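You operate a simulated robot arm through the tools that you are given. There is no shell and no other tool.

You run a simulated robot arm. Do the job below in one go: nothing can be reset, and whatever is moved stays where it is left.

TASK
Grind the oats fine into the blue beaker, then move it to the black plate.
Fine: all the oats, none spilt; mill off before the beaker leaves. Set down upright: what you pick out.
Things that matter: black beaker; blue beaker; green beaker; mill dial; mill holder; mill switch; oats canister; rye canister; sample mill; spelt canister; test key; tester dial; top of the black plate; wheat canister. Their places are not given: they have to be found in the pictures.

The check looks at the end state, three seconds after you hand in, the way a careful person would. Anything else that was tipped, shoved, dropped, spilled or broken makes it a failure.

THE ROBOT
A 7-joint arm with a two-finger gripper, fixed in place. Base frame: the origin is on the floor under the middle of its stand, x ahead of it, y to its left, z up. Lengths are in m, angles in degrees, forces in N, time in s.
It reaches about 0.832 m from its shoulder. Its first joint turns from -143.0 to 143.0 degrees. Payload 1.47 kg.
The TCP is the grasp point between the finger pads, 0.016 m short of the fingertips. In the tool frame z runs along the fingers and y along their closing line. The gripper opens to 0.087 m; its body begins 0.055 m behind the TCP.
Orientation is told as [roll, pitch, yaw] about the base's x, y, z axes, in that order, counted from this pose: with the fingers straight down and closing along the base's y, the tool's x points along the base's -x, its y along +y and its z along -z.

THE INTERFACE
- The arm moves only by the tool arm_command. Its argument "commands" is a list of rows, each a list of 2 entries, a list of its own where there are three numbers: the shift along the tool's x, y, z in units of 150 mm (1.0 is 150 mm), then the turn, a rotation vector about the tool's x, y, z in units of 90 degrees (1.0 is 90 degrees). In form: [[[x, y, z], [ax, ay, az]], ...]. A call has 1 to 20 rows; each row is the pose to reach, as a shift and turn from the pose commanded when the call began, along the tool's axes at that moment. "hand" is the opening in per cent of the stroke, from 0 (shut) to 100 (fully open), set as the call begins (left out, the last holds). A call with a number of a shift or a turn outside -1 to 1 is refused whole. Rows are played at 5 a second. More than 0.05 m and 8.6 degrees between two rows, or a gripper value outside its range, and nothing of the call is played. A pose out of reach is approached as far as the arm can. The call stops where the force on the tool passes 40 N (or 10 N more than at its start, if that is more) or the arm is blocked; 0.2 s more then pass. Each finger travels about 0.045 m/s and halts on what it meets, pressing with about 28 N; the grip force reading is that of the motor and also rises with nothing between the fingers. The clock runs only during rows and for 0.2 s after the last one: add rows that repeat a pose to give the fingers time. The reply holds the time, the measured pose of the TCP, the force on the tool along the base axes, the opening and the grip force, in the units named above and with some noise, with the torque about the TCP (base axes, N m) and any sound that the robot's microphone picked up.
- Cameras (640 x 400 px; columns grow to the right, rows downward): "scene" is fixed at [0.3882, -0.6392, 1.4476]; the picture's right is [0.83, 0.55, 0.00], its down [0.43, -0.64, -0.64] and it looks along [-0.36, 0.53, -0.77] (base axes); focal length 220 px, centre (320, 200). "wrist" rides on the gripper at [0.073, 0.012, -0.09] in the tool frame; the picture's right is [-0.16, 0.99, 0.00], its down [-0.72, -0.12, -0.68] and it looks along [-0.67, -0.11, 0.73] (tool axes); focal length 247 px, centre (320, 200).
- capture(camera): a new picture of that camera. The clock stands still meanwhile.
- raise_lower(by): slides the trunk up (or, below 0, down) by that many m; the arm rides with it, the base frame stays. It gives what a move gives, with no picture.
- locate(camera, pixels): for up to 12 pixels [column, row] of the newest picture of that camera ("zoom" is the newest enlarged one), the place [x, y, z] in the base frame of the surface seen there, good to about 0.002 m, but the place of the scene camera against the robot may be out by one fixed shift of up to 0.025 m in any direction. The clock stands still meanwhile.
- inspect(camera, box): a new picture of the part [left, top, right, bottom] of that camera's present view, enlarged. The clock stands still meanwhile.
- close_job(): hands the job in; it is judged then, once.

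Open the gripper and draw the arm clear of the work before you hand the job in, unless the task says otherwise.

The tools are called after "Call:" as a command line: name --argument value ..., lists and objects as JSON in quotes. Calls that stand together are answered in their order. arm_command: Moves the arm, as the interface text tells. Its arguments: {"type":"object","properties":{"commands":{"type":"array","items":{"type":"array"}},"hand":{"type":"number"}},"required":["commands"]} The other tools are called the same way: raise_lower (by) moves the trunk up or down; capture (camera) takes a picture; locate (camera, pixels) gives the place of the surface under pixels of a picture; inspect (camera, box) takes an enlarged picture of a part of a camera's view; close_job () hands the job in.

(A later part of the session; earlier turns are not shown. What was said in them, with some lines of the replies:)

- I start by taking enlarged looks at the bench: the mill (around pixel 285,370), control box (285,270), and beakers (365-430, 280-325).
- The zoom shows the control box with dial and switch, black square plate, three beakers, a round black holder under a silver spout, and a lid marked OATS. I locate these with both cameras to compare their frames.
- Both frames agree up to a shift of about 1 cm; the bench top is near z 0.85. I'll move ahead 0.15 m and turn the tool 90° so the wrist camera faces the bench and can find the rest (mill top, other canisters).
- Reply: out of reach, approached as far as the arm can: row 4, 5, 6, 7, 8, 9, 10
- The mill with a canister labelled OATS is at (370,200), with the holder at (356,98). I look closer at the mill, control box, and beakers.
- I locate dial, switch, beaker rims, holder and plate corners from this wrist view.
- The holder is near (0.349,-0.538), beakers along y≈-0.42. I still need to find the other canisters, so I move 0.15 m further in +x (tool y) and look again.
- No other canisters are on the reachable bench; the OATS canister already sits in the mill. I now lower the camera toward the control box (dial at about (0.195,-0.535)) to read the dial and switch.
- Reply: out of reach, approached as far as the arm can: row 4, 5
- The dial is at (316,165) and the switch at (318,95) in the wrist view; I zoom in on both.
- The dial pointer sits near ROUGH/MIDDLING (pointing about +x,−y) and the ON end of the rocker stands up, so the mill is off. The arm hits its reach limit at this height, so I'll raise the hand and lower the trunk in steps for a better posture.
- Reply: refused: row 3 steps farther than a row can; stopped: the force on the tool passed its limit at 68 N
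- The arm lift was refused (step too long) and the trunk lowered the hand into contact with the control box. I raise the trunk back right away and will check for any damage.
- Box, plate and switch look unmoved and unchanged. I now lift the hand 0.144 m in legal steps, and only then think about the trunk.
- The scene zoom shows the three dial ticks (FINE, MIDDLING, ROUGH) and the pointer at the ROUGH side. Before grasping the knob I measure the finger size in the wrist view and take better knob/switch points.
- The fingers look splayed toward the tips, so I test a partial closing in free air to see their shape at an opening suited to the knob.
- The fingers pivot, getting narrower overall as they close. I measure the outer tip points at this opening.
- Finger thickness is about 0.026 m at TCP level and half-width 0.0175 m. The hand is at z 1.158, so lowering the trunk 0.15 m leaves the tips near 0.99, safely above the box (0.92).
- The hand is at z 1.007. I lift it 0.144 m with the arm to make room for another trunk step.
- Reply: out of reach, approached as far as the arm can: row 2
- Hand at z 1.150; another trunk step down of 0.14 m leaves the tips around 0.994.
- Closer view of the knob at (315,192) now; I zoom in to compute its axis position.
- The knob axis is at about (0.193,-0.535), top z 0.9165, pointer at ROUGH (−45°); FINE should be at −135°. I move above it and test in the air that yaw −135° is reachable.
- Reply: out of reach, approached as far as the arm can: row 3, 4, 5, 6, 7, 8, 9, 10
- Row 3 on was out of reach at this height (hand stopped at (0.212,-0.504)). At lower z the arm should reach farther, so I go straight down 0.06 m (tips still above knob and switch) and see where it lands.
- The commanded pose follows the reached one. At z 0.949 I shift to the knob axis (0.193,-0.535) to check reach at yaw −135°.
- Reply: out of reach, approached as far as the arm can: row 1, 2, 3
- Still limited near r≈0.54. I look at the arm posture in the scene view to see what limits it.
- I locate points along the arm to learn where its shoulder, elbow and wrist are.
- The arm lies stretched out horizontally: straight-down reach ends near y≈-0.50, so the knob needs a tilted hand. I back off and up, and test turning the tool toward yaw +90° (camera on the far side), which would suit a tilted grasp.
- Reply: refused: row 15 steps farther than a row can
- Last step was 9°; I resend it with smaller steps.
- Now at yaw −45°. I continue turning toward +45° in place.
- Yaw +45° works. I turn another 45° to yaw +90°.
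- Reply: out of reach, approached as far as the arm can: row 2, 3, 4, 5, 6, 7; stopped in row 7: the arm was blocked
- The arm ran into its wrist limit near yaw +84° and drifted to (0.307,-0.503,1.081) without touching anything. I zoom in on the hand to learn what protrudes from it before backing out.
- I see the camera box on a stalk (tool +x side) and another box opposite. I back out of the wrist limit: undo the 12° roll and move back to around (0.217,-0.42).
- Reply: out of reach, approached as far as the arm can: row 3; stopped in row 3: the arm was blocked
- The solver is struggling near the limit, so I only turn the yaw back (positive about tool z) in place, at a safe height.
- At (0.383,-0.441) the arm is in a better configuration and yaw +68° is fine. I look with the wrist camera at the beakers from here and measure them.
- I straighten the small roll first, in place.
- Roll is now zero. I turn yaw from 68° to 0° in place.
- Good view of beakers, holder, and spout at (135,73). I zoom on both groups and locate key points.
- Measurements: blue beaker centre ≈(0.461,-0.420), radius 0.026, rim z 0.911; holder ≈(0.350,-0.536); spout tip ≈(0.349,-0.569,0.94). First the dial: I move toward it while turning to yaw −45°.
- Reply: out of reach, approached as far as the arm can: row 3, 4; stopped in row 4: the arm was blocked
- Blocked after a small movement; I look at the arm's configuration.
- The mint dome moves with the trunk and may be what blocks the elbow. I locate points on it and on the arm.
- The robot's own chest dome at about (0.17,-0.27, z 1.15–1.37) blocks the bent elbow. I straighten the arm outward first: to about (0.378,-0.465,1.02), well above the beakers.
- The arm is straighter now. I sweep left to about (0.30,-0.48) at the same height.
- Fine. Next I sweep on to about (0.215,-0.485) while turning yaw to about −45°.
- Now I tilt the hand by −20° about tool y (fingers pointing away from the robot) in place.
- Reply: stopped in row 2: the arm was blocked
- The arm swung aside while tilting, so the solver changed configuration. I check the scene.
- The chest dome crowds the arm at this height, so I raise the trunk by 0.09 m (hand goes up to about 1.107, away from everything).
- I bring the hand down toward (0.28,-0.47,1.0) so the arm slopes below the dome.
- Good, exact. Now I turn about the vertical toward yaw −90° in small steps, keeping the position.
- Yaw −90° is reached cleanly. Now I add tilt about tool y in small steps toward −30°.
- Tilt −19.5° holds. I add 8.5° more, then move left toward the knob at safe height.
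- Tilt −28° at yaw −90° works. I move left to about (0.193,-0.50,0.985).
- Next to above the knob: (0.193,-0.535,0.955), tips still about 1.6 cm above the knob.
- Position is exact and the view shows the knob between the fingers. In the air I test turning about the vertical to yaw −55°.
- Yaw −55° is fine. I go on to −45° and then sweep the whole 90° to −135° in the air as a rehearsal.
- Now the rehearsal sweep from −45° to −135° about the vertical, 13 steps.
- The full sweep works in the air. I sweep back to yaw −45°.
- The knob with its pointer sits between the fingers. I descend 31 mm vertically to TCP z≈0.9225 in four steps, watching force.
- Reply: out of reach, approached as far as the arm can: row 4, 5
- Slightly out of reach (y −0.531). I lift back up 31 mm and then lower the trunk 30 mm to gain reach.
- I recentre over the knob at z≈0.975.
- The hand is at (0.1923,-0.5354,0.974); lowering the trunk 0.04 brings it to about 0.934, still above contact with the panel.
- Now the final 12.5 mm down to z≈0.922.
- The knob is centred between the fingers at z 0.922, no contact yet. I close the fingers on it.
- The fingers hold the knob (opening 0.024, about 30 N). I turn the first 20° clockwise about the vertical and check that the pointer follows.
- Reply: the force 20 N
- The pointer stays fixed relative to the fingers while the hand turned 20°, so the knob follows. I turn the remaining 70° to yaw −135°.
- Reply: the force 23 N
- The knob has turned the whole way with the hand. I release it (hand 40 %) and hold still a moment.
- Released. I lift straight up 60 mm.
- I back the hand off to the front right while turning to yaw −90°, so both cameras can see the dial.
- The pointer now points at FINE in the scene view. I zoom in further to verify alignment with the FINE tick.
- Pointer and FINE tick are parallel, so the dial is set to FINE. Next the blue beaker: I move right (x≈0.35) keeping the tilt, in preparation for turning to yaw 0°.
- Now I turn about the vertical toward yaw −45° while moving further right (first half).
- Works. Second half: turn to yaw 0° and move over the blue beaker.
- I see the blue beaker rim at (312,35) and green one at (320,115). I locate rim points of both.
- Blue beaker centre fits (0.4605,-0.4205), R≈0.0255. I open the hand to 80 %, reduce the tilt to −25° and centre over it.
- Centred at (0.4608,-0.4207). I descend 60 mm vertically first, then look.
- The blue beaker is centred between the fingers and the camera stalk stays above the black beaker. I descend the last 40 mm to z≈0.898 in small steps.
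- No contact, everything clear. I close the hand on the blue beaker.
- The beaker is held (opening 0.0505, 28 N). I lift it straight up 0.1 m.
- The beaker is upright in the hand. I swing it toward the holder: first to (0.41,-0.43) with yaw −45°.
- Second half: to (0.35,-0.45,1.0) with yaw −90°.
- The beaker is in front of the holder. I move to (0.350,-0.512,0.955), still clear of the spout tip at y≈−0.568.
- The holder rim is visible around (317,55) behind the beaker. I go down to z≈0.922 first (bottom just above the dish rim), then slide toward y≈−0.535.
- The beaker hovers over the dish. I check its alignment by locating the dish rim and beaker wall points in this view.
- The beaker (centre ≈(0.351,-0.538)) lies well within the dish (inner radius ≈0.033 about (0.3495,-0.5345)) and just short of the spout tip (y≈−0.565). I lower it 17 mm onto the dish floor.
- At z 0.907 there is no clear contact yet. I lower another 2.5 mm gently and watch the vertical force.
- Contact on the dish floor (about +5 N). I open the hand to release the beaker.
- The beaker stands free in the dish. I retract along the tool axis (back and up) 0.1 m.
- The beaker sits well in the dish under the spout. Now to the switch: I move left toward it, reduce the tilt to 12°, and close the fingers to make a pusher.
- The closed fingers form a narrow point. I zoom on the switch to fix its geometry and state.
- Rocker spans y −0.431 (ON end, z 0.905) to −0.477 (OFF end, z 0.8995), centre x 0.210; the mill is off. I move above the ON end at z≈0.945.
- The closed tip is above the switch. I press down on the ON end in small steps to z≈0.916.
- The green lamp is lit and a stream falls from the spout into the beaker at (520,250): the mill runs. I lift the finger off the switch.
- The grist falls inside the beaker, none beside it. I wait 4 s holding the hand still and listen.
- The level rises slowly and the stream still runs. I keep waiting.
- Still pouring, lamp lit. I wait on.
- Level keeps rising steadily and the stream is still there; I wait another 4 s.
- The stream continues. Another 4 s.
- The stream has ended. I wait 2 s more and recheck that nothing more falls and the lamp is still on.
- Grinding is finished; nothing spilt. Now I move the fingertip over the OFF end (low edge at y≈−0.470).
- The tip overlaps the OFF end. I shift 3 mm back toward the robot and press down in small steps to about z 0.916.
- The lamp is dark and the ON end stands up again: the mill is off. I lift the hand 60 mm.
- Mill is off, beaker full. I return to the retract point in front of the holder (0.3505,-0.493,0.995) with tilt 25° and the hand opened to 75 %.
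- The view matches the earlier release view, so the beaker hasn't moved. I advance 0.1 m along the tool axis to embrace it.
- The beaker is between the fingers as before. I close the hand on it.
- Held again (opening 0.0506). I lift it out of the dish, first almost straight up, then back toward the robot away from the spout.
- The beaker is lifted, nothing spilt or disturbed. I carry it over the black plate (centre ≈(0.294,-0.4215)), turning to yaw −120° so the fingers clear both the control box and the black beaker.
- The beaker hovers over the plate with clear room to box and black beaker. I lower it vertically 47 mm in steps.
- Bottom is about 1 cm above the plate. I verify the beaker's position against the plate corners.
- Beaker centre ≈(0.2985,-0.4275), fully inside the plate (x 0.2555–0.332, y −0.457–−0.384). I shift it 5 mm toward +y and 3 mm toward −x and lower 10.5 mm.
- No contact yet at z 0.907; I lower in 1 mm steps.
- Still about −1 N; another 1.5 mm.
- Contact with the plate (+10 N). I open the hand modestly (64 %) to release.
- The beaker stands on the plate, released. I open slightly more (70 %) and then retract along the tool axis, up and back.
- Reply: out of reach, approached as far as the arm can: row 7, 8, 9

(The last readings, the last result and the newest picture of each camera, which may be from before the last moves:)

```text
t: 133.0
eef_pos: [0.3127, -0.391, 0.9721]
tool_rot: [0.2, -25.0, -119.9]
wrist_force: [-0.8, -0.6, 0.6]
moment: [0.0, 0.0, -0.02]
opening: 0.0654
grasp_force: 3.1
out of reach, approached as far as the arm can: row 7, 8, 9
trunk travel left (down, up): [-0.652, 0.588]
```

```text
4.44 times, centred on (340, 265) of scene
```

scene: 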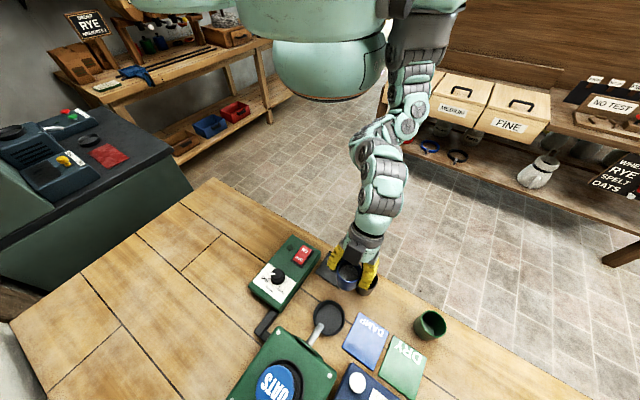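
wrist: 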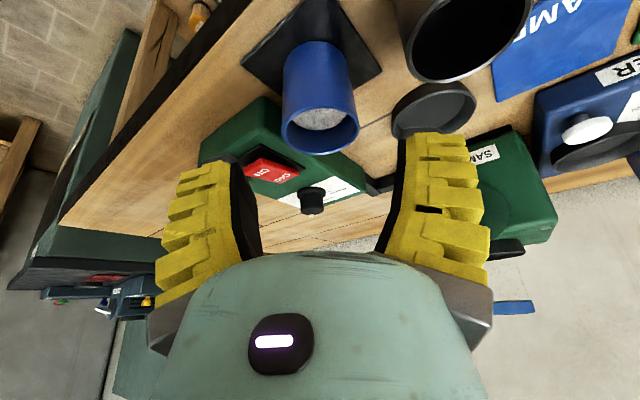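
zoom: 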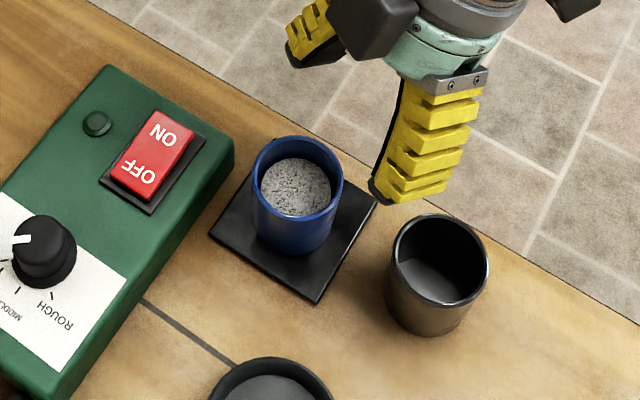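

The blue beaker stands upright on the black plate. I raise the trunk 0.25 m to draw the whole arm clear of the work.

Call:
raise_lower --by 0.25

Call:
capture --camera "scene"

Call:
capture --camera "wrist"

```text
t: 135.6
eef_pos: [0.3123, -0.3914, 1.2229]
tool_rot: [0.2, -24.9, -120.0]
wrist_force: [0.6, -0.9, 0.3]
moment: [-0.01, 0.02, -0.02]
opening: 0.0654
grasp_force: 3.1
trunk travel left (down, up): [-0.902, 0.338]
```

```text
taken
```

scene: 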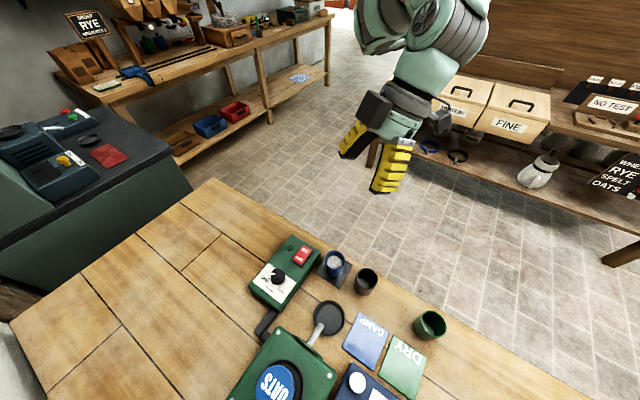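

```text
taken
```

wrist: 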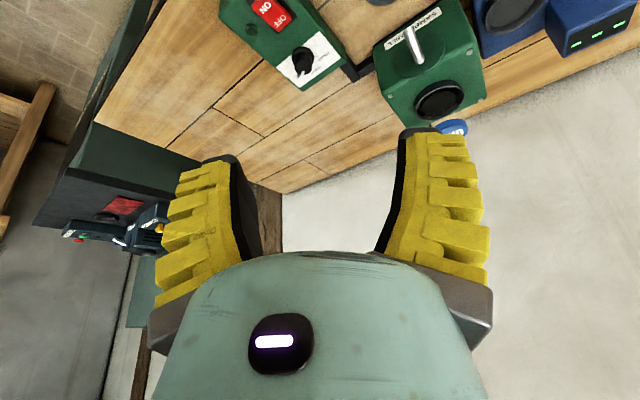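

The arm is clear and the canister is seen empty (transparent). I do a final close check of dial, switch, holder, plate and beaker.

Call:
inspect --camera "scene" --box '[230, 220, 470, 400]'

Call:
inspect --camera "scene" --box '[300, 235, 390, 305]'

```text
2.22 times, centred on (350, 310) of scene
```

zoom: 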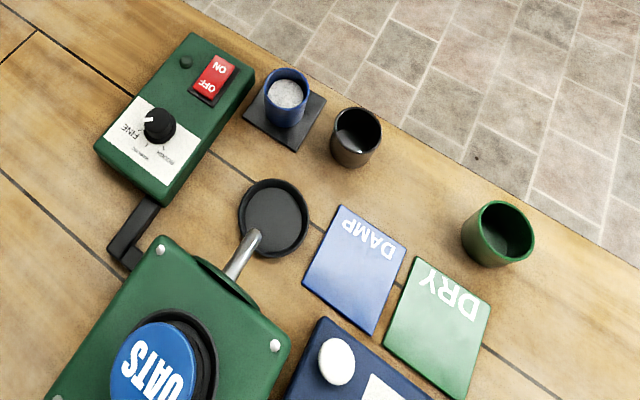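

```text
5.71 times, centred on (345, 270) of scene
```

zoom: 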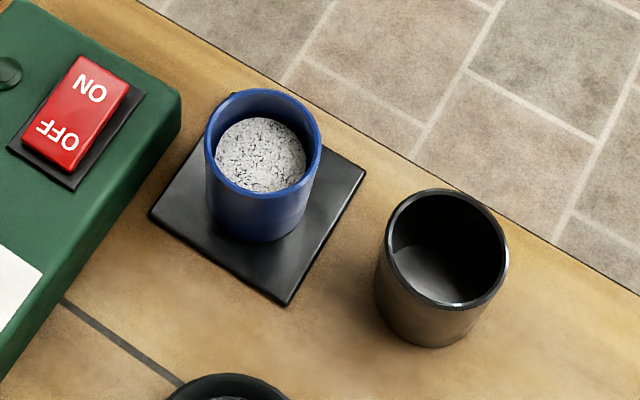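

The filled blue beaker stands upright on the black plate. The mill is off with the dial on FINE, the dish and bench are clean, and everything else is where it was. The gripper is open and the arm is clear, so I hand the job in.

Call:
close_job

```text
The job is handed in.
```

The oats are ground fine into the blue beaker, and it now stands upright on the black plate. I've handed the job in; no verdict has come back yet.

- **Grinding:** I turned the dial from ROUGH to FINE before starting. I ran the mill until the stream from the spout had stopped and nothing more fell for about 2 seconds. The canister looked empty afterwards.
- **Mill off:** I switched the mill off and saw the lamp go dark before lifting the beaker out of the holder.
- **Spills and other items:** The last pictures show no spilt grain, and everything else is where it was. The gripper is open and the arm is clear of the bench.
- **Bump:** Early on, the hand was lowered onto the mill's control box by mistake, and the reading reached 68 N before it stopped. The box, switch and plate looked unmoved afterwards, and the dial and switch worked normally.
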